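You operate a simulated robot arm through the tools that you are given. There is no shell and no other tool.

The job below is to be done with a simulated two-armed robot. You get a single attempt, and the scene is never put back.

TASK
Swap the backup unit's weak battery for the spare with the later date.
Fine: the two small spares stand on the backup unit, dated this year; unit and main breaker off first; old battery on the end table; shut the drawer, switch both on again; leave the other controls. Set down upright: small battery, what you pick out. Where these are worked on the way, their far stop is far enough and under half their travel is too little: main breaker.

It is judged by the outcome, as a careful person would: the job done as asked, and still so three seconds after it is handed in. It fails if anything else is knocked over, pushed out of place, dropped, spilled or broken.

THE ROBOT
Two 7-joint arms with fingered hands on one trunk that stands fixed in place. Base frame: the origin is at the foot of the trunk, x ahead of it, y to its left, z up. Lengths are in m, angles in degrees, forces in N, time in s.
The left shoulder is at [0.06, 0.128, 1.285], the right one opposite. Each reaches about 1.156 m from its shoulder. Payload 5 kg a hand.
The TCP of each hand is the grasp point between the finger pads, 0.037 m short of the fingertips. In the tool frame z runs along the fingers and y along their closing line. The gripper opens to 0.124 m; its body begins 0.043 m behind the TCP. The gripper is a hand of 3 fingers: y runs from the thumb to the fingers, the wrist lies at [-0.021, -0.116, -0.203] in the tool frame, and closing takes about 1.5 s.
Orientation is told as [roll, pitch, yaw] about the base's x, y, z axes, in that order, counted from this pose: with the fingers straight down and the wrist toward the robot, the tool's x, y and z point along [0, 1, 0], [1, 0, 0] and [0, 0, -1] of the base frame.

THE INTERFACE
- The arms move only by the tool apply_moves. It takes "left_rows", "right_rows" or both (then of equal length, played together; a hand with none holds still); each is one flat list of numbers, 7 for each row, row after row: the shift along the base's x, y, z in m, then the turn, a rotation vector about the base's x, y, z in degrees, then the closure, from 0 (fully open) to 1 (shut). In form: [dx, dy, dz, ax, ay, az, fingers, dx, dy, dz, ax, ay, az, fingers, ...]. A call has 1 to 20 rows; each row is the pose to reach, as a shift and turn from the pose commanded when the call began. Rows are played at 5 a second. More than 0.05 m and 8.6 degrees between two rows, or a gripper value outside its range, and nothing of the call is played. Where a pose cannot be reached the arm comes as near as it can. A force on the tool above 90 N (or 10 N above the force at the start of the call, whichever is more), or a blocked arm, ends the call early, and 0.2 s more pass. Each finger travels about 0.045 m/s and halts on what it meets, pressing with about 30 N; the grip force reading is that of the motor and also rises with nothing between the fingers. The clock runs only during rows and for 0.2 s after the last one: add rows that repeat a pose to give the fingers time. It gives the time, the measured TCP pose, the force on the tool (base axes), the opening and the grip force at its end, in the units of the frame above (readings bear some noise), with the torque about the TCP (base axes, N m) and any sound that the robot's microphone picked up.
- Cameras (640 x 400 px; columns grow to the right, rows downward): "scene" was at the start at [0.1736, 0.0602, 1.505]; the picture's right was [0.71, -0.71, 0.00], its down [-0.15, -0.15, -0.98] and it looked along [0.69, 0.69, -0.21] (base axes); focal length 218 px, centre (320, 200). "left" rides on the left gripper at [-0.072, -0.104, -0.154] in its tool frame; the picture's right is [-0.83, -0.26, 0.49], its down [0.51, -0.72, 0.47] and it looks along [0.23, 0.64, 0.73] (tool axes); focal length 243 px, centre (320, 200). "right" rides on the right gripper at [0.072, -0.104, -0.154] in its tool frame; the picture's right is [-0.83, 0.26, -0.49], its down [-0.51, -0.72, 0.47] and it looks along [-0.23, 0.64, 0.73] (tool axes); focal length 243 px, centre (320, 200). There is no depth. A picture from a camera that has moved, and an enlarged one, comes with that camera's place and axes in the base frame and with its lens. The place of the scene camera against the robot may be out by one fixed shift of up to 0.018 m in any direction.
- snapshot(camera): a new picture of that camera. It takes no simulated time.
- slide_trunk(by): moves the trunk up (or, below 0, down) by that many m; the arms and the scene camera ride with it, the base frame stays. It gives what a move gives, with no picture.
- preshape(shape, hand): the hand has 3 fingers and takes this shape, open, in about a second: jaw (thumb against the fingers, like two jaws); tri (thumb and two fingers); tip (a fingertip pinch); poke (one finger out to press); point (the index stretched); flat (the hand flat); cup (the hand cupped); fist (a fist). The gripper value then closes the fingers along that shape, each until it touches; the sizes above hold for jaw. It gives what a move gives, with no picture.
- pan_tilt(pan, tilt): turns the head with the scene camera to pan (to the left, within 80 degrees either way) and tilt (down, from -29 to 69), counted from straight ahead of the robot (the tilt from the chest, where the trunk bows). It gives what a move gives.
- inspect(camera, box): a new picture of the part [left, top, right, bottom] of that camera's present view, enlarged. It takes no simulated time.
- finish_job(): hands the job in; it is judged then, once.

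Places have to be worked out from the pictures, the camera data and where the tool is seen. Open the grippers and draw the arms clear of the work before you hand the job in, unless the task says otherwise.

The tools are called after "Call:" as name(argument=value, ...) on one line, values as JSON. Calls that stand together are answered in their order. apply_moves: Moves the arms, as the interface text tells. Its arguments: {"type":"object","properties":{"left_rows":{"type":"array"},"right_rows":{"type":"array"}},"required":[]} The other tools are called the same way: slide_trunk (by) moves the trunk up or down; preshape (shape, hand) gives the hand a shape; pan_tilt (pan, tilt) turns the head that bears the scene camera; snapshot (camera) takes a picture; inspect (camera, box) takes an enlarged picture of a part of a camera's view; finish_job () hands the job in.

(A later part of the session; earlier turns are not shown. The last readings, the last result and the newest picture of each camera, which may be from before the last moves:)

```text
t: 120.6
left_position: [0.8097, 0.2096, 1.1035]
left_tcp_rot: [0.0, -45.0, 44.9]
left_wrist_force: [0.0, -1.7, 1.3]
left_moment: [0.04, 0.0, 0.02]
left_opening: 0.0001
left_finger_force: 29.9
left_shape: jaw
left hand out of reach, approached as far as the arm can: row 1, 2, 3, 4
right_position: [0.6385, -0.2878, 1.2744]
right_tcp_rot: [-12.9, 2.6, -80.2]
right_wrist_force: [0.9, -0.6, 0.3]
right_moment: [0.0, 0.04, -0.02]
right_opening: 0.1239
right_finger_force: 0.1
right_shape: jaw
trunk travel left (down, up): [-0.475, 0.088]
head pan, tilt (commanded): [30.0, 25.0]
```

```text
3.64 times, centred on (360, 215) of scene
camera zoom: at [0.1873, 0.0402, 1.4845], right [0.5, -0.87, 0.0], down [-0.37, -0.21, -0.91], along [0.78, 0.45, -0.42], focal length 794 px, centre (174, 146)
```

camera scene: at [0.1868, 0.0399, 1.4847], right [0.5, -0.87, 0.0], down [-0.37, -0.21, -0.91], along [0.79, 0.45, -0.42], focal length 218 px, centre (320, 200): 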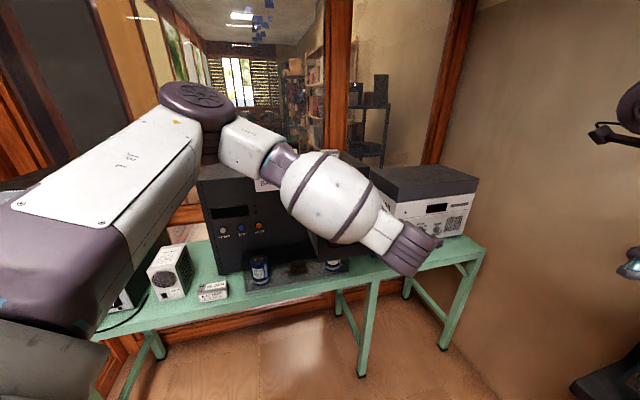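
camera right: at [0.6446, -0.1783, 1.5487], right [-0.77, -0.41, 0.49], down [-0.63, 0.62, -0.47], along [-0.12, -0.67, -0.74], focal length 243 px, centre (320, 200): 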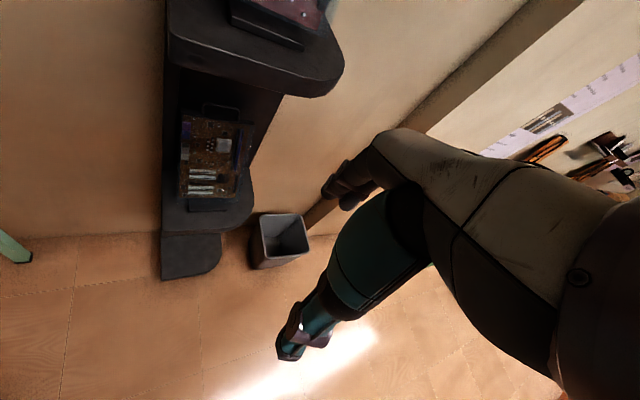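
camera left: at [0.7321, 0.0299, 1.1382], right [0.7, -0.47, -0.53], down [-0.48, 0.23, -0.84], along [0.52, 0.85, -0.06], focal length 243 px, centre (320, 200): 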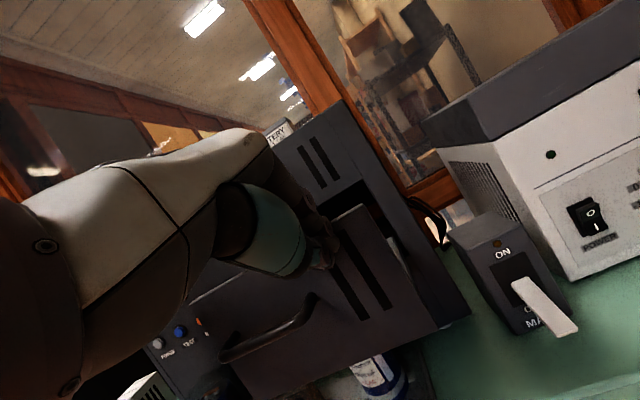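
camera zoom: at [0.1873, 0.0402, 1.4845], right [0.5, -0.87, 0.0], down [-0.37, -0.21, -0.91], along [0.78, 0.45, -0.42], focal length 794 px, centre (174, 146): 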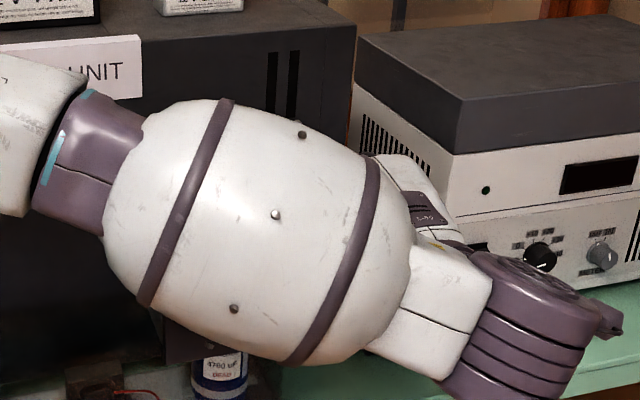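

The fingertips are now against the panel with about 2 N. I continue pushing the drawer in steadily, stopping short of the end.

Call:
apply_moves(left_rows=[0.008, 0.008, 0, 0, 0, 0, 1, 0.016, 0.016, 0, 0, 0, 0, 1, 0.024, 0.024, 0, 0, 0, 0, 1, 0.032, 0.032, 0, 0, 0, 0, 1, 0.04, 0.04, 0, 0, 0, 0, 1, 0.048, 0.048, 0, 0, 0, 0, 1, 0.056, 0.056, 0, 0, 0, 0, 1, 0.064, 0.064, 0, 0, 0, 0, 1, 0.072, 0.072, 0, 0, 0, 0, 1, 0.08, 0.08, 0, 0, 0, 0, 1, 0.088, 0.088, 0, 0, 0, 0, 1, 0.096, 0.096, 0, 0, 0, 0, 1, 0.104, 0.104, 0, 0, 0, 0, 1, 0.111, 0.111, 0, 0, 0, 0, 1])

Call:
snapshot(camera="left")

Call:
inspect(camera="scene", box=[290, 160, 430, 270])

```text
t: 123.6
left_position: [0.9202, 0.3207, 1.1032]
left_tcp_rot: [0.1, -45.0, 45.0]
left_wrist_force: [-1.0, -0.5, 1.0]
left_moment: [0.03, 0.0, 0.01]
left_opening: 0.0
left_finger_force: 29.6
left_shape: jaw
right_position: [0.6382, -0.2885, 1.2733]
right_tcp_rot: [-12.9, 2.5, -80.1]
right_wrist_force: [-0.3, 0.3, 0.2]
right_moment: [-0.01, -0.01, 0.01]
right_opening: 0.1238
right_finger_force: 0.1
right_shape: jaw
trunk travel left (down, up): [-0.475, 0.088]
head pan, tilt (commanded): [30.0, 25.0]
```

```text
taken
camera left: at [0.8427, 0.1418, 1.1381], right [0.7, -0.47, -0.53], down [-0.48, 0.23, -0.84], along [0.52, 0.85, -0.06], focal length 243 px, centre (320, 200)
```

left: 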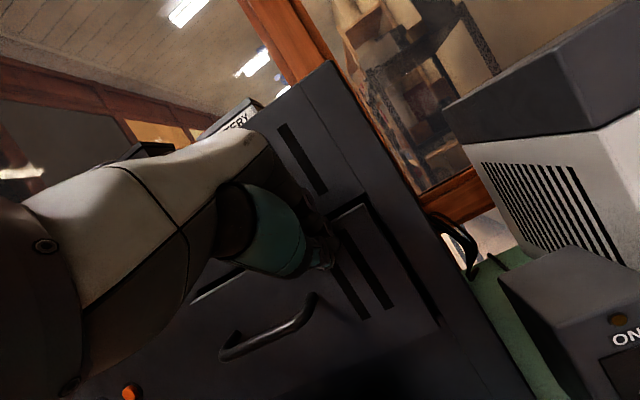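

```text
3.64 times, centred on (360, 215) of scene
camera zoom: at [0.1875, 0.0402, 1.4845], right [0.5, -0.87, 0.0], down [-0.37, -0.21, -0.91], along [0.78, 0.45, -0.42], focal length 794 px, centre (174, 146)
```

zoom: 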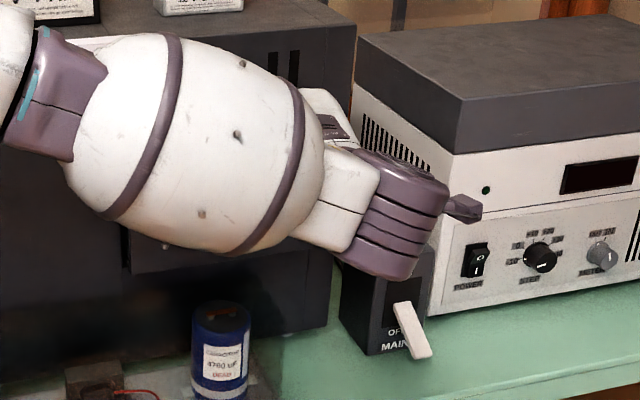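

The drawer is nearly home with about 0.03 m to go. I push on in finer steps until the force shows the closed stop.

Call:
apply_moves(left_rows=[0.004, 0.004, 0, 0, 0, 0, 1, 0.008, 0.008, 0, 0, 0, 0, 1, 0.012, 0.012, 0, 0, 0, 0, 1, 0.015, 0.015, 0, 0, 0, 0, 1, 0.018, 0.018, 0, 0, 0, 0, 1])

Call:
inspect(camera="left", box=[240, 150, 500, 370])

```text
t: 124.8
left_position: [0.937, 0.3359, 1.1044]
left_tcp_rot: [0.0, -45.1, 45.0]
left_wrist_force: [-17.1, -12.1, -0.1]
left_moment: [-0.14, 0.23, 0.24]
left_opening: 0.0
left_finger_force: 30.0
left_shape: jaw
right_position: [0.6377, -0.2907, 1.2749]
right_tcp_rot: [-12.7, 2.5, -80.1]
right_wrist_force: [0.8, 0.5, 0.1]
right_moment: [-0.03, -0.03, 0.01]
right_opening: 0.1238
right_finger_force: 0.0
right_shape: jaw
trunk travel left (down, up): [-0.475, 0.088]
head pan, tilt (commanded): [30.0, 25.0]
```

```text
1.82 times, centred on (370, 260) of left
camera zoom: at [0.8582, 0.1566, 1.1392], right [0.7, -0.47, -0.53], down [-0.48, 0.24, -0.84], along [0.52, 0.85, -0.06], focal length 441 px, centre (229, 91)
```

zoom: 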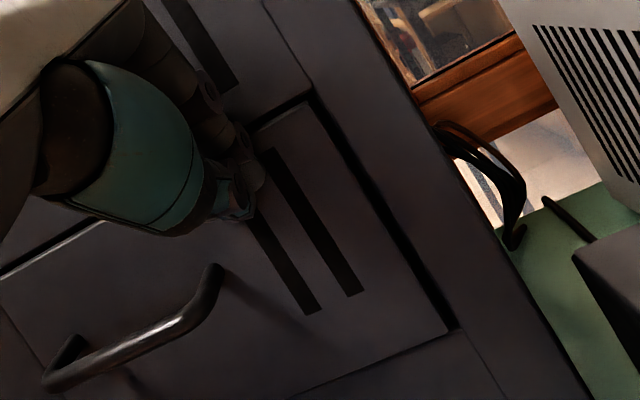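

About 21 N of resistance means the drawer is shut. I back the hand away and check the drawer, the unit and its surroundings.

Call:
apply_moves(left_rows=[-0.006, -0.006, 0.002, 0, 0, 0, 1, -0.02, -0.02, 0.01, 0, 0, 0, 1, -0.05, -0.05, 0.02, 0, 0, 0, 1, -0.08, -0.08, 0.04, 0, 0, 0, 1, -0.11, -0.11, 0.06, -5, 5, 0, 1, -0.14, -0.14, 0.09, -10, 10, 0, 1, -0.17, -0.17, 0.12, -15, 15, 0, 1, -0.19, -0.19, 0.15, -20, 20, 0, 1, -0.21, -0.21, 0.18, -25, 25, 0, 1, -0.23, -0.23, 0.2, -31.8, 31.8, 0, 1])

Call:
pan_tilt(pan=45, tilt=25)

Call:
snapshot(camera="scene")

Call:
inspect(camera="scene", box=[255, 140, 445, 290])

Call:
snapshot(camera="left")

```text
refused: row 6 steps farther than a row can; nothing moved
```

```text
t: 125.6
left_position: [0.9364, 0.3358, 1.1041]
left_tcp_rot: [0.0, -45.1, 44.8]
left_wrist_force: [-17.3, -15.1, -2.0]
left_moment: [-0.2, 0.31, 0.18]
left_opening: 0.0
left_finger_force: 29.6
left_shape: jaw
right_position: [0.6363, -0.2908, 1.2754]
right_tcp_rot: [-12.8, 2.5, -80.0]
right_wrist_force: [0.4, 0.1, -1.0]
right_moment: [-0.01, -0.02, 0.01]
right_opening: 0.1239
right_finger_force: 0.0
right_shape: jaw
trunk travel left (down, up): [-0.475, 0.088]
head pan, tilt (commanded): [45.0, 25.0]
```

```text
taken
camera scene: at [0.1705, 0.0569, 1.4848], right [0.71, -0.71, 0.0], down [-0.3, -0.3, -0.91], along [0.64, 0.64, -0.42], focal length 218 px, centre (320, 200)
```

scene: 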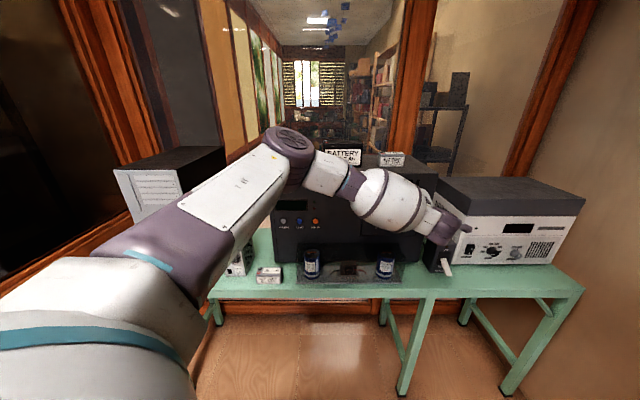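

```text
2.67 times, centred on (350, 215) of scene
camera zoom: at [0.1705, 0.0569, 1.4848], right [0.71, -0.71, 0.0], down [-0.3, -0.3, -0.91], along [0.64, 0.64, -0.42], focal length 582 px, centre (240, 160)
```

zoom: 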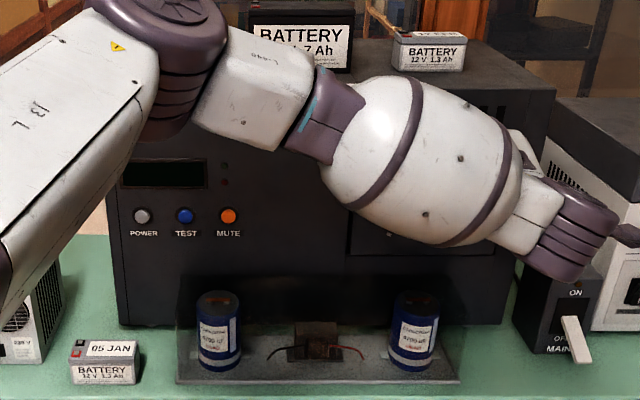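

```text
taken
camera left: at [0.8587, 0.157, 1.1395], right [0.7, -0.47, -0.53], down [-0.48, 0.24, -0.84], along [0.52, 0.85, -0.06], focal length 243 px, centre (320, 200)
```

left: 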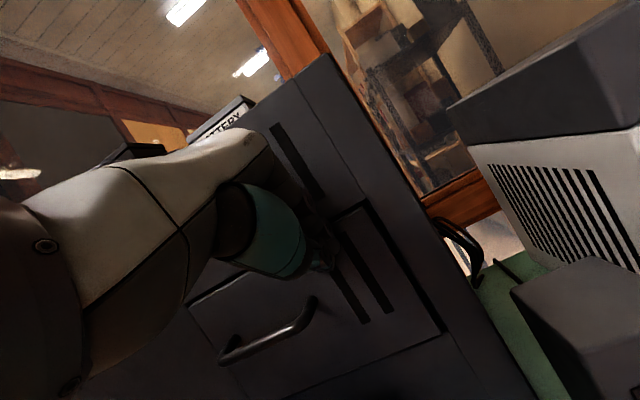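

The retreat had one step too long and was not played; the drawer looks flush. I resend the retreat with shorter steps.

Call:
apply_moves(left_rows=[-0.006, -0.006, 0.002, 0, 0, 0, 1, -0.02, -0.02, 0.01, 0, 0, 0, 1, -0.048, -0.048, 0.02, 0, 0, 0, 1, -0.076, -0.076, 0.035, 0, 0, 0, 1, -0.104, -0.104, 0.055, -5, 5, 0, 1, -0.132, -0.132, 0.075, -10, 10, 0, 1, -0.16, -0.16, 0.095, -15, 15, 0, 1, -0.185, -0.185, 0.12, -20, 20, 0, 1, -0.21, -0.21, 0.145, -25, 25, 0, 1, -0.23, -0.23, 0.17, -30, 30, 0, 1, -0.23, -0.23, 0.19, -31.8, 31.8, 0, 1])

Call:
snapshot(camera="scene")

Call:
inspect(camera="scene", box=[255, 140, 445, 290])

Call:
snapshot(camera="left")

```text
t: 128.0
left_position: [0.7072, 0.1085, 1.2952]
left_tcp_rot: [-0.2, 0.0, 45.0]
left_wrist_force: [0.3, 0.5, -0.3]
left_moment: [-0.01, -0.01, -0.01]
left_opening: 0.0001
left_finger_force: 29.9
left_shape: jaw
right_position: [0.6387, -0.2874, 1.274]
right_tcp_rot: [-12.9, 2.4, -80.1]
right_wrist_force: [1.0, 0.2, -0.4]
right_moment: [0.01, -0.02, -0.02]
right_opening: 0.1237
right_finger_force: 0.1
right_shape: jaw
trunk travel left (down, up): [-0.475, 0.088]
head pan, tilt (commanded): [45.0, 25.0]
```

```text
taken
camera scene: at [0.172, 0.0593, 1.4846], right [0.71, -0.71, 0.0], down [-0.3, -0.3, -0.91], along [0.64, 0.64, -0.42], focal length 218 px, centre (320, 200)
```

scene: 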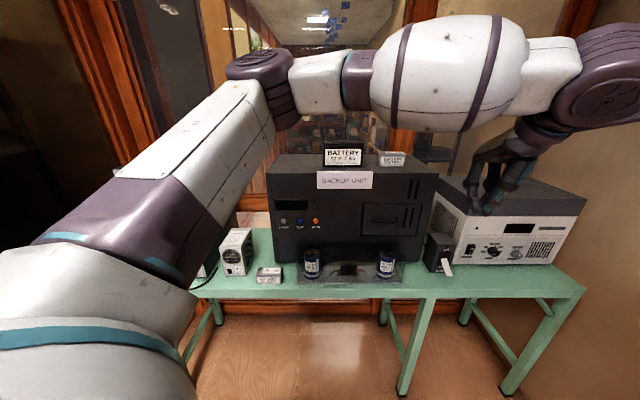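

```text
2.67 times, centred on (350, 215) of scene
camera zoom: at [0.172, 0.0593, 1.4846], right [0.71, -0.71, 0.0], down [-0.3, -0.3, -0.91], along [0.64, 0.64, -0.42], focal length 582 px, centre (240, 160)
```

zoom: 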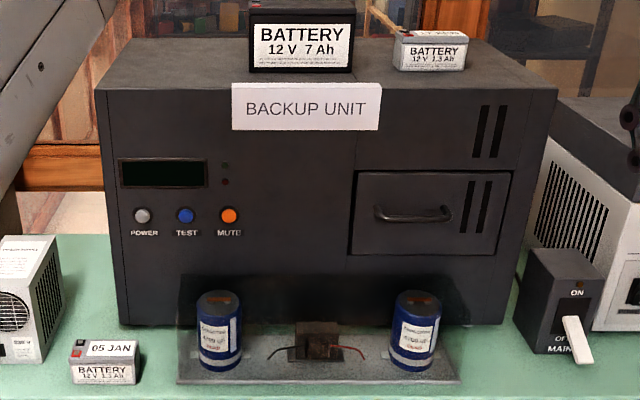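

```text
taken
camera left: at [0.6846, -0.0152, 1.4487], right [0.4, -0.77, -0.49], down [-0.87, -0.15, -0.47], along [0.29, 0.62, -0.73], focal length 243 px, centre (320, 200)
```

left: 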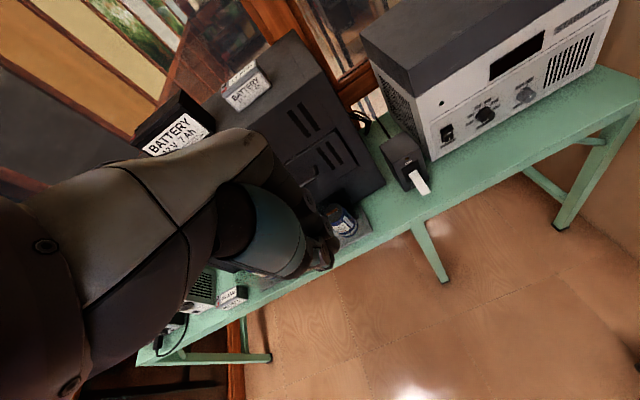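

The drawer is shut and everything is in place. Next is the breaker: I plan to come in low with the hand level, put the thumb under the lever from the side and lift; for that I turn the hand to face forward and lower the trunk.

Call:
apply_moves(left_rows=[-0.02, 0.01, 0, 0, 0, -8, 0.8, -0.04, 0.02, 0, 0, 0, -16, 0.6, -0.06, 0.03, 0, 0, 0, -24, 0.6, -0.08, 0.04, 0, 0, 0, -32, 0.6, -0.1, 0.04, 0, 0, 0, -40, 0.6])

Call:
slide_trunk(by=-0.3)

Call:
snapshot(camera="scene")

Call:
snapshot(camera="left")

Call:
snapshot(camera="right")

```text
t: 129.2
left_position: [0.6069, 0.1502, 1.2936]
left_tcp_rot: [-0.2, -0.2, 4.8]
left_wrist_force: [0.0, 0.7, 0.8]
left_moment: [0.0, -0.01, -0.02]
left_opening: 0.0492
left_finger_force: 0.1
left_shape: jaw
right_position: [0.6372, -0.2872, 1.2748]
right_tcp_rot: [-12.7, 2.4, -80.1]
right_wrist_force: [0.1, 0.6, 0.5]
right_moment: [0.0, -0.02, 0.0]
right_opening: 0.1237
right_finger_force: 0.0
right_shape: jaw
trunk travel left (down, up): [-0.475, 0.088]
head pan, tilt (commanded): [45.0, 25.0]
```

```text
t: 132.2
left_position: [0.6069, 0.1483, 0.9943]
left_tcp_rot: [0.0, 0.0, 5.0]
left_wrist_force: [0.0, 1.1, -0.4]
left_moment: [0.02, -0.01, -0.02]
left_opening: 0.0492
left_finger_force: 0.0
left_shape: jaw
right_position: [0.6631, -0.2888, 0.9184]
right_tcp_rot: [-18.2, 3.4, -80.4]
right_wrist_force: [-0.1, -0.4, -0.4]
right_moment: [0.01, -0.03, 0.02]
right_opening: 0.1237
right_finger_force: 0.0
right_shape: jaw
trunk travel left (down, up): [-0.175, 0.388]
head pan, tilt (commanded): [45.0, 25.0]
```

```text
taken
camera scene: at [0.2684, 0.0591, 1.1588], right [0.71, -0.71, 0.0], down [-0.3, -0.3, -0.91], along [0.64, 0.64, -0.42], focal length 218 px, centre (320, 200)
```

scene: 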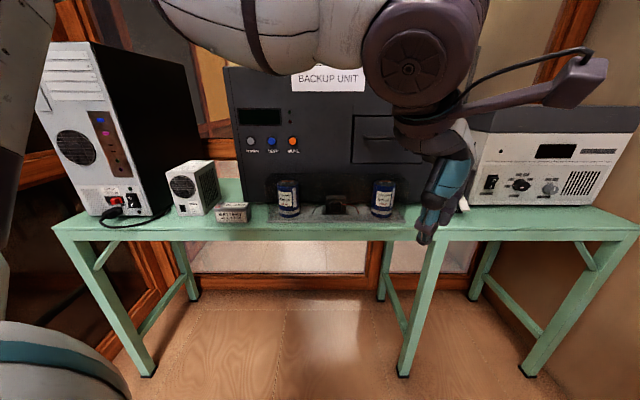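

```text
taken
camera left: at [0.5101, 0.0678, 1.1473], right [-0.19, -0.85, -0.49], down [-0.76, 0.44, -0.47], along [0.62, 0.29, -0.73], focal length 243 px, centre (320, 200)
```

left: 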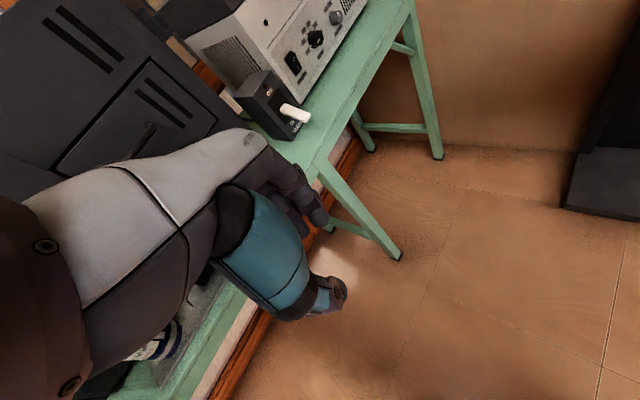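

```text
taken
camera right: at [0.7612, -0.1746, 1.0494], right [-0.58, -0.41, 0.71], down [-0.74, 0.62, -0.25], along [-0.34, -0.67, -0.66], focal length 243 px, centre (320, 200)
```

right: 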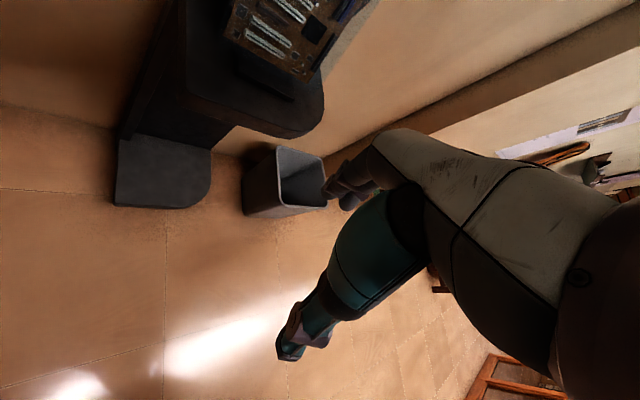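

The lever is visible in OFF. I turn the left hand to point forward, level with the bench, while staying in front of it.

Call:
apply_moves(left_rows=[0.013, -0.002, 0, 0.67, -7.7, 0, 0.6, 0.026, -0.004, 0, 1.35, -15.4, 0, 0.6, 0.039, -0.006, 0, 2.02, -23.1, 0, 0.6, 0.052, -0.008, 0, 2.69, -30.8, 0, 0.6, 0.065, -0.01, 0, 3.36, -38.5, 0, 0.6, 0.078, -0.012, 0, 4.04, -46.2, 0, 0.6, 0.091, -0.014, 0, 4.7, -53.9, 0, 0.6, 0.104, -0.016, 0, 5.38, -61.6, 0, 0.6, 0.117, -0.018, 0, 6.05, -69.3, 0, 0.6, 0.13, -0.02, 0, 6.73, -77, 0, 0.6, 0.14, -0.02, 0, 7.4, -84.7, 0, 0.6, 0.14, -0.02, 0, 7.4, -84.7, 0, 0.6])

Call:
snapshot(camera="scene")

Call:
snapshot(camera="left")

```text
t: 134.8
left_position: [0.7481, 0.1289, 0.9936]
left_tcp_rot: [0.0, -85.2, 4.9]
left_wrist_force: [0.6, 0.4, 0.0]
left_moment: [0.0, -0.03, 0.01]
left_opening: 0.0492
left_finger_force: 0.1
left_shape: jaw
left hand out of reach, approached as far as the arm can: row 5, 6, 7
right_position: [0.6617, -0.2887, 0.92]
right_tcp_rot: [-18.1, 3.4, -80.4]
right_wrist_force: [0.0, -0.4, -0.1]
right_moment: [0.01, -0.02, 0.0]
right_opening: 0.1238
right_finger_force: 0.0
right_shape: jaw
trunk travel left (down, up): [-0.175, 0.388]
head pan, tilt (commanded): [45.0, 25.0]
```

```text
taken
camera scene: at [0.2681, 0.0589, 1.1589], right [0.71, -0.71, 0.0], down [-0.3, -0.3, -0.91], along [0.64, 0.64, -0.42], focal length 218 px, centre (320, 200)
```

scene: 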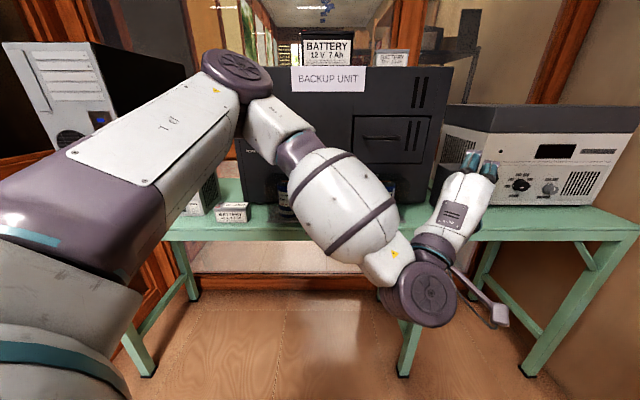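

```text
taken
camera left: at [0.5933, 0.043, 0.9031], right [0.54, -0.79, -0.3], down [0.36, 0.54, -0.76], along [0.76, 0.3, 0.58], focal length 243 px, centre (320, 200)
```

left: 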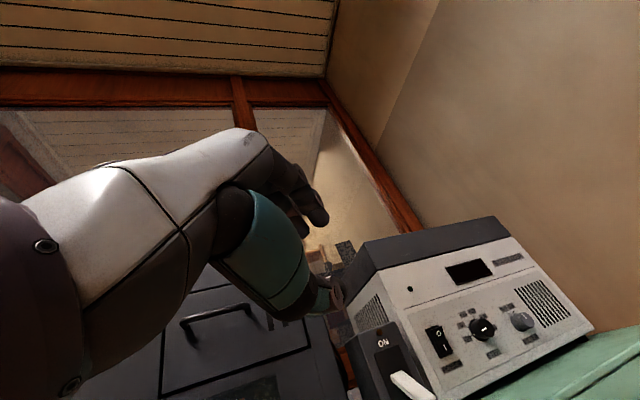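

The hand now points level at the breaker. I lower and line up for a close low view of the lever, with the jaw narrowed.

Call:
apply_moves(left_rows=[0.015, 0.012, -0.03, 0, 0, 0, 0.65, 0.03, 0.024, -0.06, 0, 0, 0, 0.7, 0.045, 0.036, -0.09, 0, 0, 0, 0.75, 0.05, 0.04, -0.114, 0, 0, 0, 0.75, 0.05, 0.04, -0.114, 0, 0, 0, 0.75])

Call:
snapshot(camera="left")

Call:
inspect(camera="left", box=[280, 220, 480, 380])

Call:
snapshot(camera="scene")

Call:
inspect(camera="scene", box=[400, 130, 520, 230])

```text
t: 136.0
left_position: [0.7986, 0.1693, 0.8781]
left_tcp_rot: [0.0, -85.0, 5.0]
left_wrist_force: [-0.8, -0.5, 0.1]
left_moment: [0.05, 0.03, 0.05]
left_opening: 0.0311
left_finger_force: 0.0
left_shape: jaw
right_position: [0.6608, -0.2877, 0.9196]
right_tcp_rot: [-18.3, 3.4, -80.4]
right_wrist_force: [-0.4, -0.1, 0.9]
right_moment: [0.04, -0.06, 0.01]
right_opening: 0.1239
right_finger_force: 0.0
right_shape: jaw
trunk travel left (down, up): [-0.175, 0.388]
head pan, tilt (commanded): [45.0, 25.0]
```

```text
taken
camera left: at [0.6435, 0.0837, 0.7885], right [0.54, -0.79, -0.3], down [0.36, 0.54, -0.76], along [0.76, 0.3, 0.58], focal length 243 px, centre (320, 200)
```

left: 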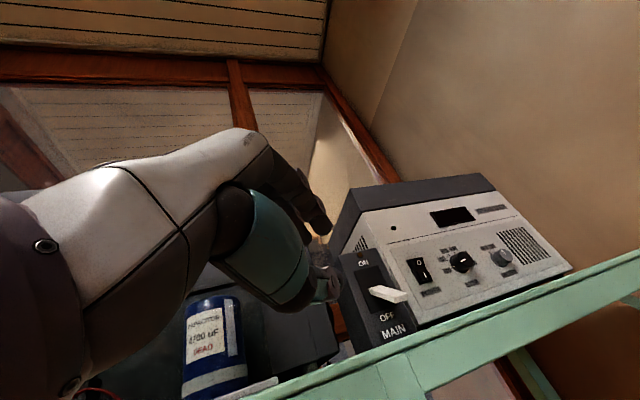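

```text
2.50 times, centred on (380, 300) of left
camera zoom: at [0.6435, 0.0837, 0.7885], right [0.54, -0.79, -0.3], down [0.36, 0.54, -0.76], along [0.76, 0.3, 0.58], focal length 606 px, centre (170, -50)
```

zoom: 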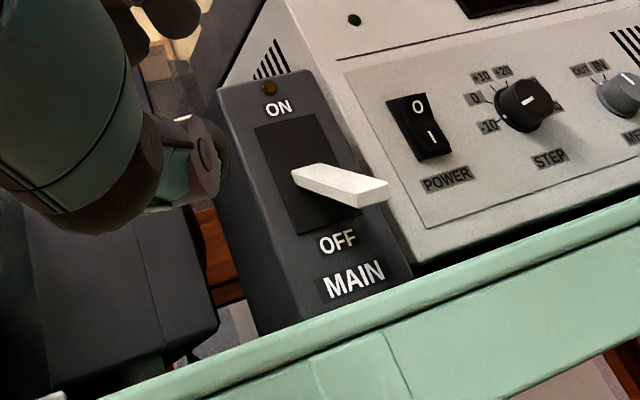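

```text
taken
camera scene: at [0.2686, 0.0593, 1.1587], right [0.71, -0.71, 0.0], down [-0.3, -0.3, -0.91], along [0.64, 0.64, -0.42], focal length 218 px, centre (320, 200)
```

scene: 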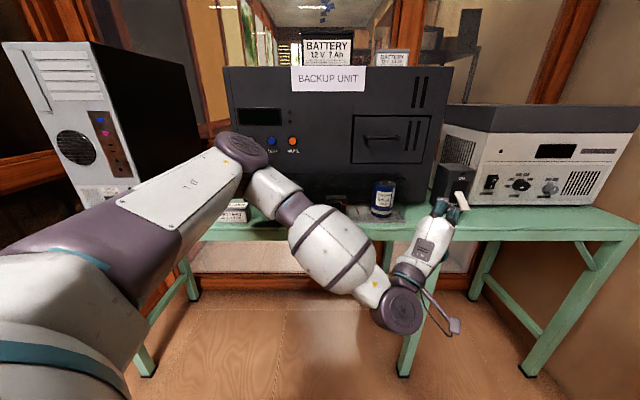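

```text
4.00 times, centred on (460, 180) of scene
camera zoom: at [0.2686, 0.0593, 1.1587], right [0.71, -0.71, 0.0], down [-0.3, -0.3, -0.91], along [0.64, 0.64, -0.42], focal length 874 px, centre (-240, 280)
```

zoom: 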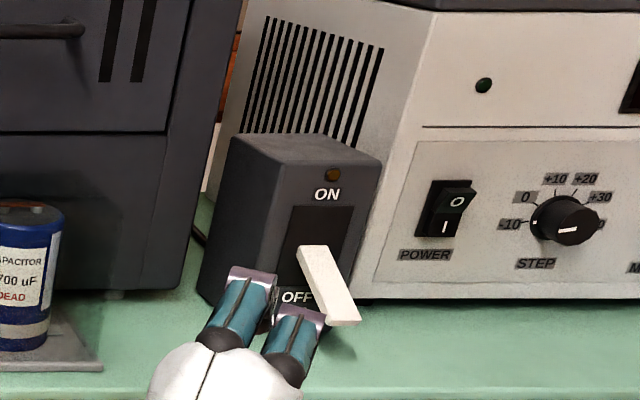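

This low view is very clear: lever tip at about (1.001, 0.168, 0.8435), rising to its root near (1.036, 0.214, 0.878), bench edge near z 0.80. I'll bring the hand just short of the lever with the thumb level to pass beneath it.

Call:
apply_moves(left_rows=[0.04, 0.003, -0.007, 0, 0, 0, 0.75, 0.08, 0.006, -0.014, 0, 0, 0, 0.75, 0.115, 0.009, -0.021, 0, 0, 0, 0.75, 0.135, 0.0115, -0.021, 0, 0, 0, 0.75, 0.135, 0.0115, -0.021, 0, 0, 0, 0.75])

Call:
snapshot(camera="left")

Call:
inspect(camera="left", box=[260, 180, 440, 340])

Call:
inspect(camera="scene", box=[420, 140, 500, 220])

```text
t: 137.2
left_position: [0.9339, 0.1796, 0.8577]
left_tcp_rot: [-0.2, -85.1, 5.2]
left_wrist_force: [0.8, -0.2, 0.9]
left_moment: [-0.01, 0.02, 0.04]
left_opening: 0.0311
left_finger_force: 0.1
left_shape: jaw
right_position: [0.6618, -0.2877, 0.9189]
right_tcp_rot: [-18.2, 3.4, -80.4]
right_wrist_force: [0.2, 0.2, 0.6]
right_moment: [0.02, -0.03, -0.01]
right_opening: 0.1239
right_finger_force: 0.1
right_shape: jaw
trunk travel left (down, up): [-0.175, 0.388]
head pan, tilt (commanded): [45.0, 25.0]
```

```text
taken
camera left: at [0.7789, 0.0945, 0.7679], right [0.54, -0.79, -0.3], down [0.36, 0.54, -0.76], along [0.76, 0.3, 0.58], focal length 243 px, centre (320, 200)
```

left: 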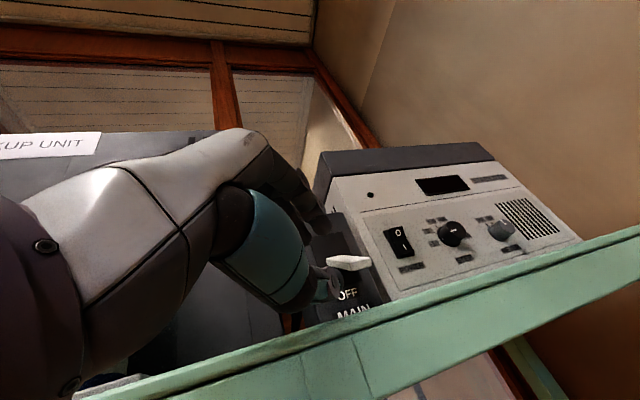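

```text
2.50 times, centred on (350, 260) of left
camera zoom: at [0.7789, 0.0945, 0.7679], right [0.54, -0.79, -0.3], down [0.36, 0.54, -0.76], along [0.76, 0.3, 0.58], focal length 606 px, centre (245, 50)
```

zoom: 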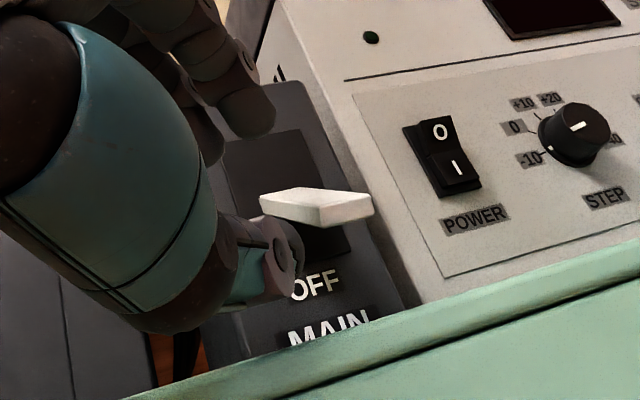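

```text
5.00 times, centred on (460, 180) of scene
camera zoom: at [0.2689, 0.0593, 1.1586], right [0.71, -0.71, 0.0], down [-0.3, -0.3, -0.91], along [0.64, 0.64, -0.42], focal length 1092 px, centre (-380, 300)
```

zoom: 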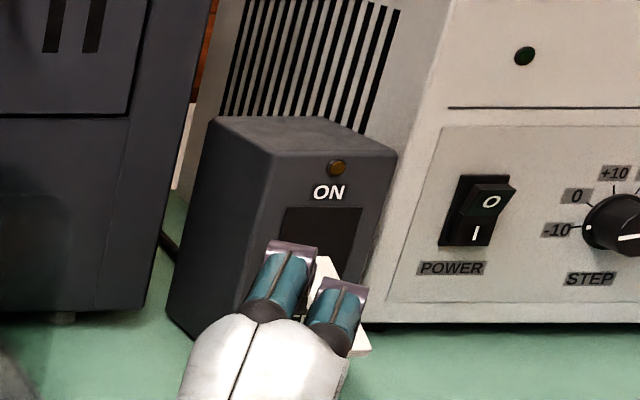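

The lever tip is confirmed at (1.001, 0.168, 0.843) and lies between the thumb (below) and the fingers (above). I move forward so the thumb slides under it.

Call:
apply_moves(left_rows=[0.018, 0.001, -0.001, 0, 0, 0, 0.75, 0.036, 0.002, -0.001, 0, 0, 0, 0.75, 0.053, 0.003, -0.001, 0, 0, 0, 0.75, 0.053, 0.003, -0.001, 0, 0, 0, 0.75])

Call:
snapshot(camera="left")

Call:
inspect(camera="left", box=[260, 180, 440, 340])

Call:
inspect(camera="scene", box=[420, 140, 500, 220])

```text
t: 138.2
left_position: [0.9863, 0.1827, 0.857]
left_tcp_rot: [-0.1, -85.1, 5.2]
left_wrist_force: [0.5, -0.3, 0.5]
left_moment: [0.01, 0.01, 0.03]
left_opening: 0.0315
left_finger_force: 0.1
left_shape: jaw
right_position: [0.6615, -0.2883, 0.9201]
right_tcp_rot: [-18.1, 3.4, -80.4]
right_wrist_force: [-0.1, 0.7, 0.3]
right_moment: [0.04, -0.01, -0.03]
right_opening: 0.1239
right_finger_force: 0.0
right_shape: jaw
trunk travel left (down, up): [-0.175, 0.388]
head pan, tilt (commanded): [45.0, 25.0]
```

```text
taken
camera left: at [0.8318, 0.0969, 0.767], right [0.54, -0.79, -0.3], down [0.36, 0.54, -0.76], along [0.76, 0.3, 0.58], focal length 243 px, centre (320, 200)
```

left: 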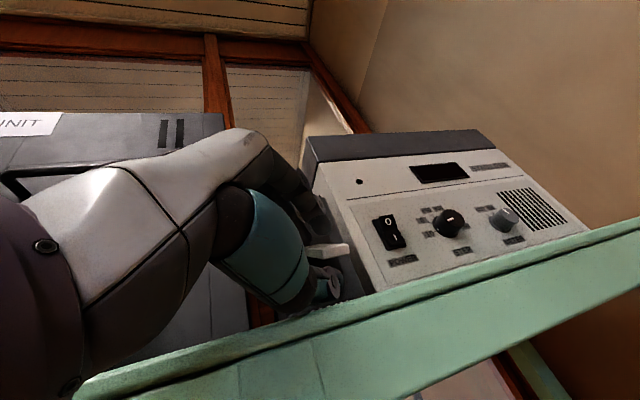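

```text
2.50 times, centred on (350, 260) of left
camera zoom: at [0.8318, 0.0969, 0.767], right [0.54, -0.79, -0.3], down [0.36, 0.54, -0.76], along [0.76, 0.3, 0.58], focal length 606 px, centre (245, 50)
```

zoom: 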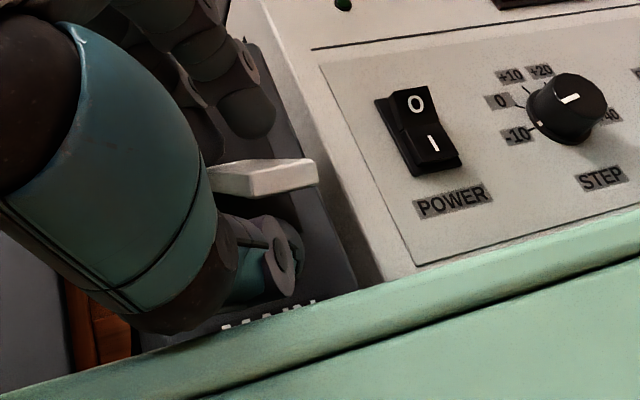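

```text
5.00 times, centred on (460, 180) of scene
camera zoom: at [0.2688, 0.0593, 1.1586], right [0.71, -0.71, 0.0], down [-0.3, -0.3, -0.91], along [0.64, 0.64, -0.42], focal length 1092 px, centre (-380, 300)
```

zoom: 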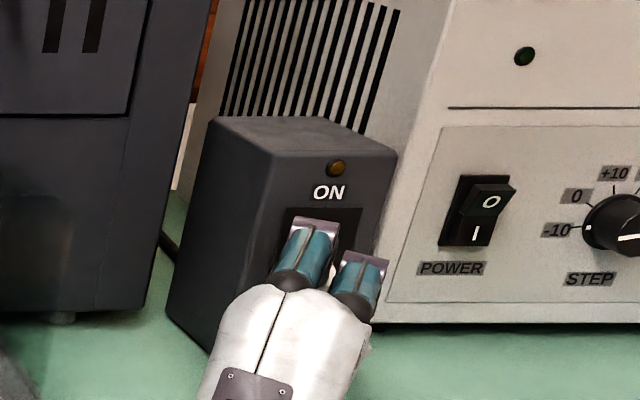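

The thumb is under the lever without touching anything. I raise the hand in small steps to lift the lever toward ON.

Call:
apply_moves(left_rows=[0, 0, 0.008, 0, 0, 0, 0.75, 0, 0, 0.016, 0, 0, 0, 0.75, 0, 0, 0.024, 0, 0, 0, 0.75, 0, 0, 0.032, 0, 0, 0, 0.75])

Call:
snapshot(camera="left")

Call:
inspect(camera="left", box=[260, 180, 440, 340])

Call:
inspect(camera="scene", box=[420, 140, 500, 220])

```text
t: 139.2
left_position: [0.986, 0.1834, 0.8886]
left_tcp_rot: [-0.2, -85.0, 5.0]
left_wrist_force: [-0.9, -1.6, -1.9]
left_moment: [-0.04, 0.08, -0.04]
left_opening: 0.0323
left_finger_force: 0.1
left_shape: jaw
right_position: [0.6617, -0.2885, 0.918]
right_tcp_rot: [-18.2, 3.4, -80.4]
right_wrist_force: [-0.3, 0.2, 1.2]
right_moment: [0.04, -0.02, 0.02]
right_opening: 0.1236
right_finger_force: 0.0
right_shape: jaw
trunk travel left (down, up): [-0.175, 0.388]
head pan, tilt (commanded): [45.0, 25.0]
```

```text
taken
camera left: at [0.8316, 0.0974, 0.7986], right [0.54, -0.79, -0.3], down [0.36, 0.54, -0.76], along [0.76, 0.3, 0.58], focal length 243 px, centre (320, 200)
```

left: 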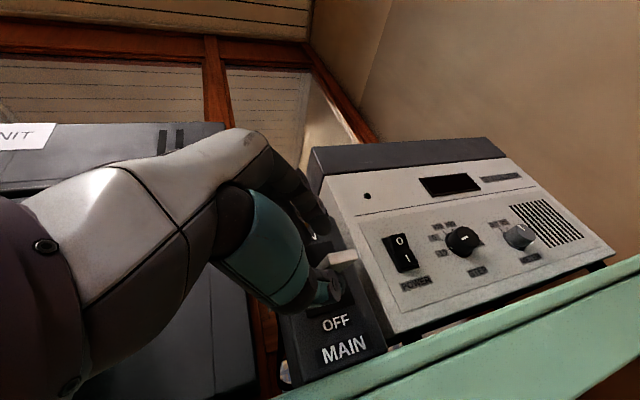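

```text
2.50 times, centred on (350, 260) of left
camera zoom: at [0.8316, 0.0974, 0.7986], right [0.54, -0.79, -0.3], down [0.36, 0.54, -0.76], along [0.76, 0.3, 0.58], focal length 606 px, centre (245, 50)
```

zoom: 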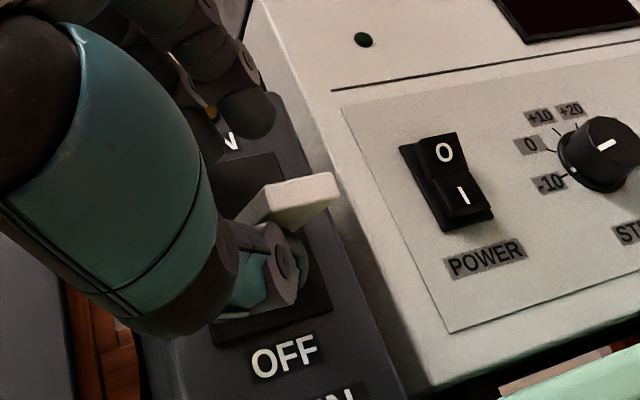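

```text
5.00 times, centred on (460, 180) of scene
camera zoom: at [0.269, 0.0592, 1.1586], right [0.71, -0.71, 0.0], down [-0.3, -0.3, -0.91], along [0.64, 0.64, -0.42], focal length 1092 px, centre (-380, 300)
```

zoom: 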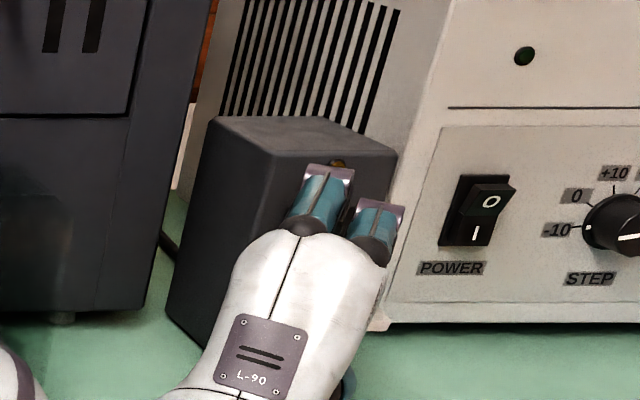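

The lever is riding up on the thumb, about mid-way now (2 N). I keep lifting.

Call:
apply_moves(left_rows=[0, 0, 0.008, 0, 0, 0, 0.75, 0, 0, 0.016, 0, 0, 0, 0.75, 0, 0, 0.023, 0, 0, 0, 0.75, 0, 0, 0.03, 0, 0, 0, 0.75])

Call:
snapshot(camera="left")

Call:
inspect(camera="left", box=[260, 180, 440, 340])

Call:
inspect(camera="scene", box=[420, 120, 520, 220])

```text
t: 140.2
left_position: [0.9867, 0.1845, 0.9187]
left_tcp_rot: [-0.1, -84.9, 5.1]
left_wrist_force: [-0.1, 0.0, -1.0]
left_moment: [-0.02, 0.03, -0.04]
left_opening: 0.0311
left_finger_force: 0.1
left_shape: jaw
right_position: [0.6614, -0.2875, 0.9192]
right_tcp_rot: [-18.3, 3.4, -80.4]
right_wrist_force: [-0.8, -0.5, -0.6]
right_moment: [-0.01, -0.02, 0.02]
right_opening: 0.1237
right_finger_force: 0.0
right_shape: jaw
trunk travel left (down, up): [-0.175, 0.388]
head pan, tilt (commanded): [45.0, 25.0]
```

```text
taken
camera left: at [0.8316, 0.0977, 0.8282], right [0.54, -0.79, -0.3], down [0.36, 0.54, -0.76], along [0.76, 0.3, 0.58], focal length 243 px, centre (320, 200)
```

left: 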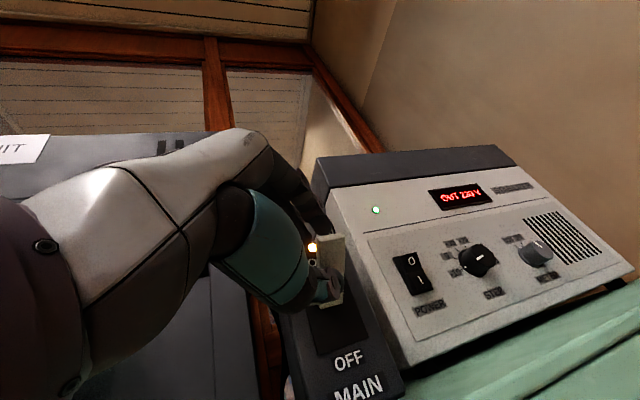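

```text
2.50 times, centred on (350, 260) of left
camera zoom: at [0.8316, 0.0977, 0.8282], right [0.54, -0.79, -0.3], down [0.36, 0.54, -0.76], along [0.76, 0.3, 0.58], focal length 606 px, centre (245, 50)
```

zoom: 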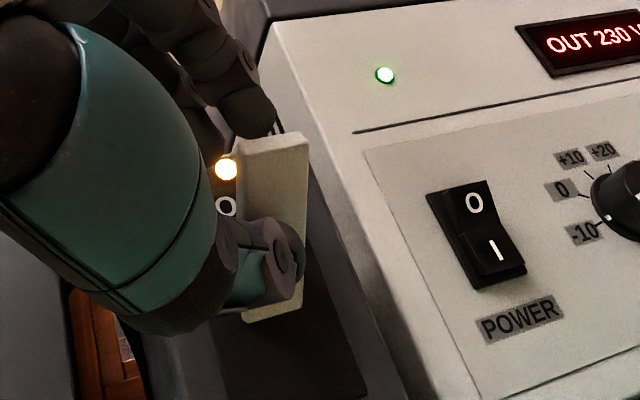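

```text
4.00 times, centred on (470, 170) of scene
camera zoom: at [0.269, 0.0593, 1.1585], right [0.71, -0.71, 0.0], down [-0.3, -0.3, -0.91], along [0.64, 0.64, -0.42], focal length 874 px, centre (-280, 320)
```

zoom: 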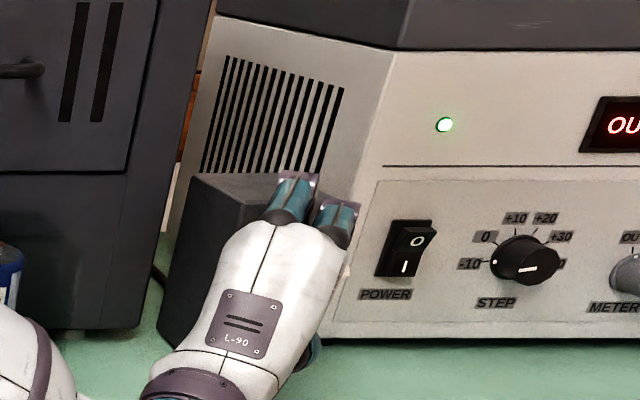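

The lamp on the breaker is lit and the stabilizer reads OUT 230 V again: the main breaker is on. I open the jaw a little to free the lever and back straight out.

Call:
apply_moves(left_rows=[0, 0, 0, 0, 0, 0, 0.6, 0, 0, 0, 0, 0, 0, 0.5, 0, 0, 0, 0, 0, 0, 0.45, -0.02, -0.002, 0, 0, 0, 0, 0.45, -0.045, -0.004, 0, 0, 0, 0, 0.45, -0.08, -0.008, 0.01, 0, 0, 0, 0.45, -0.12, -0.012, 0.02, 0, 0, 0, 0.45, -0.16, -0.016, 0.03, 0, 0, 0, 0.45, -0.2, -0.02, 0.05, 0, 0, 0, 0.45])

Call:
snapshot(camera="left")

Call:
inspect(camera="left", box=[300, 230, 460, 350])

Call:
inspect(camera="scene", box=[420, 120, 520, 220])

```text
t: 142.2
left_position: [0.7858, 0.163, 0.9691]
left_tcp_rot: [0.0, -85.1, 5.1]
left_wrist_force: [-1.1, -0.4, 0.9]
left_moment: [-0.02, 0.01, -0.04]
left_opening: 0.0678
left_finger_force: 0.1
left_shape: jaw
right_position: [0.6619, -0.2888, 0.9215]
right_tcp_rot: [-18.1, 3.4, -80.4]
right_wrist_force: [0.0, 0.0, -1.0]
right_moment: [-0.01, -0.02, -0.01]
right_opening: 0.1238
right_finger_force: 0.0
right_shape: jaw
trunk travel left (down, up): [-0.175, 0.388]
head pan, tilt (commanded): [45.0, 25.0]
```

```text
taken
camera left: at [0.6299, 0.0779, 0.8792], right [0.54, -0.79, -0.3], down [0.36, 0.54, -0.76], along [0.76, 0.3, 0.58], focal length 243 px, centre (320, 200)
```

left: 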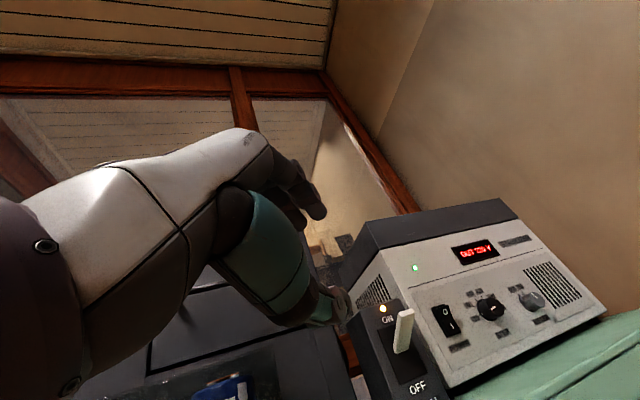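

```text
3.33 times, centred on (380, 290) of left
camera zoom: at [0.6299, 0.0779, 0.8792], right [0.54, -0.79, -0.3], down [0.36, 0.54, -0.76], along [0.76, 0.3, 0.58], focal length 809 px, centre (120, -100)
```

zoom: 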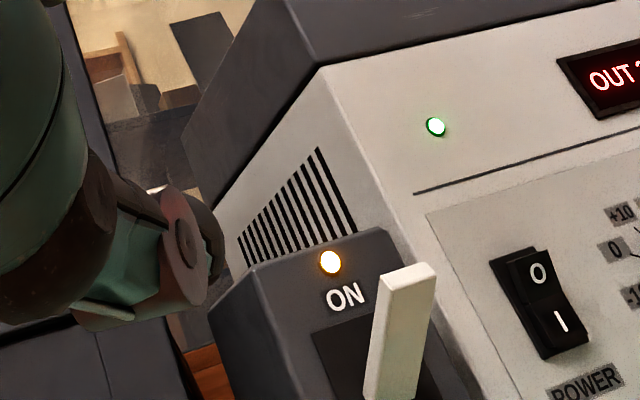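

```text
4.00 times, centred on (470, 170) of scene
camera zoom: at [0.2677, 0.0591, 1.159], right [0.71, -0.71, 0.0], down [-0.3, -0.3, -0.91], along [0.64, 0.64, -0.42], focal length 874 px, centre (-280, 320)
```

zoom: 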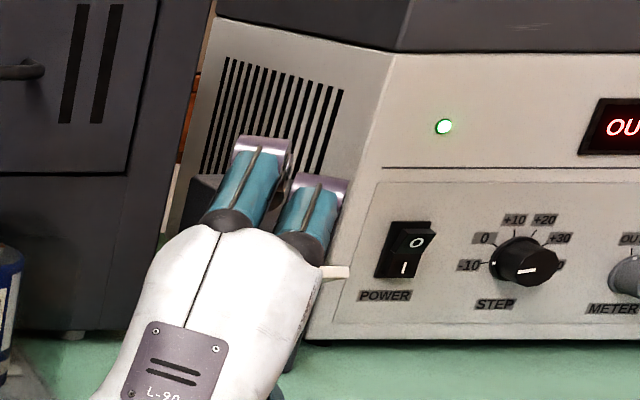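

The lever stands at its original ON height (tip z≈0.917) with the lamp lit. Now for the POWER button: raise the trunk again, take the poke shape and turn the hand toward the panel.

Call:
slide_trunk(by=0.3)

Call:
preshape(hand="left", shape="poke")

Call:
apply_moves(left_rows=[-0.034, 0.03, -0.01, 0, 0, 4, 0, -0.068, 0.06, -0.02, 0, 0, 8, 0, -0.102, 0.09, -0.03, 0, 0, 12, 0, -0.136, 0.12, -0.045, 0, 0, 16, 0, -0.17, 0.15, -0.06, 0, 0, 20, 0, -0.204, 0.18, -0.075, 0, 0, 24, 0, -0.238, 0.21, -0.09, 0, 0, 28, 0, -0.272, 0.24, -0.105, 0, 0, 32, 0, -0.306, 0.27, -0.12, 0, 0, 36, 0, -0.34, 0.3, -0.135, 0, 0, 40, 0, -0.368, 0.338, -0.145, 0, 0, 40, 0])

Call:
snapshot(camera="scene")

Call:
snapshot(camera="left")

```text
t: 145.2
left_position: [0.7869, 0.1625, 1.2673]
left_tcp_rot: [0.2, -85.0, 4.7]
left_wrist_force: [-0.2, -0.4, 0.3]
left_moment: [-0.02, 0.01, -0.04]
left_opening: 0.0679
left_finger_force: 0.0
left_shape: jaw
right_position: [0.6626, -0.2878, 1.2172]
right_tcp_rot: [-18.4, 3.4, -80.4]
right_wrist_force: [0.3, 0.0, 0.4]
right_moment: [-0.02, 0.02, 0.0]
right_opening: 0.1238
right_finger_force: 0.1
right_shape: jaw
trunk travel left (down, up): [-0.475, 0.088]
head pan, tilt (commanded): [45.0, 25.0]
```

```text
t: 146.1
left_position: [0.7867, 0.1627, 1.2686]
left_tcp_rot: [0.1, -85.1, 4.9]
left_wrist_force: [-0.3, -1.0, -0.1]
left_moment: [0.01, 0.03, -0.01]
left_opening: 0.0002
left_finger_force: 0.1
left_shape: poke
right_position: [0.6619, -0.2867, 1.2193]
right_tcp_rot: [-18.2, 3.4, -80.4]
right_wrist_force: [0.2, -0.2, -0.9]
right_moment: [0.0, -0.01, 0.0]
right_opening: 0.1237
right_finger_force: 0.0
right_shape: jaw
trunk travel left (down, up): [-0.475, 0.088]
head pan, tilt (commanded): [45.0, 25.0]
```

```text
t: 148.7
left_position: [0.4037, 0.5015, 1.096]
left_tcp_rot: [22.2, -81.1, 23.3]
left_wrist_force: [1.7, 0.1, -0.7]
left_moment: [0.02, -0.01, 0.02]
left_opening: 0.0001
left_finger_force: 0.0
left_shape: poke
left hand out of reach, approached as far as the arm can: row 7, 8, 9, 10
right_position: [0.665, -0.2877, 1.2163]
right_tcp_rot: [-18.4, 3.4, -80.4]
right_wrist_force: [-0.2, 0.7, -0.1]
right_moment: [-0.01, 0.06, 0.0]
right_opening: 0.1238
right_finger_force: 0.0
right_shape: jaw
trunk travel left (down, up): [-0.475, 0.088]
head pan, tilt (commanded): [45.0, 25.0]
stopped in row 11 (left hand): the arm was blocked; the commanded pose is now the measured one
```

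```text
taken
camera scene: at [0.1757, 0.0589, 1.4841], right [0.71, -0.71, 0.0], down [-0.3, -0.3, -0.91], along [0.64, 0.64, -0.42], focal length 218 px, centre (320, 200)
```

scene: 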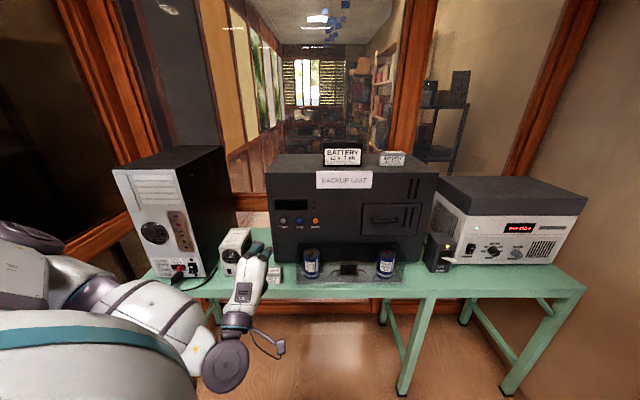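

```text
taken
camera left: at [0.3339, 0.3361, 1.0099], right [0.89, -0.26, -0.38], down [-0.13, 0.65, -0.75], along [0.44, 0.72, 0.54], focal length 243 px, centre (320, 200)
```

left: 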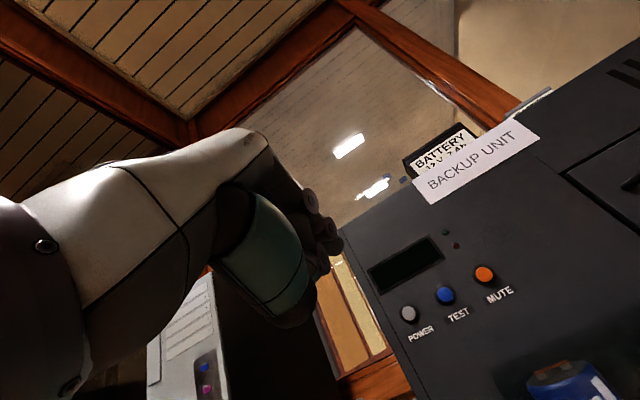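

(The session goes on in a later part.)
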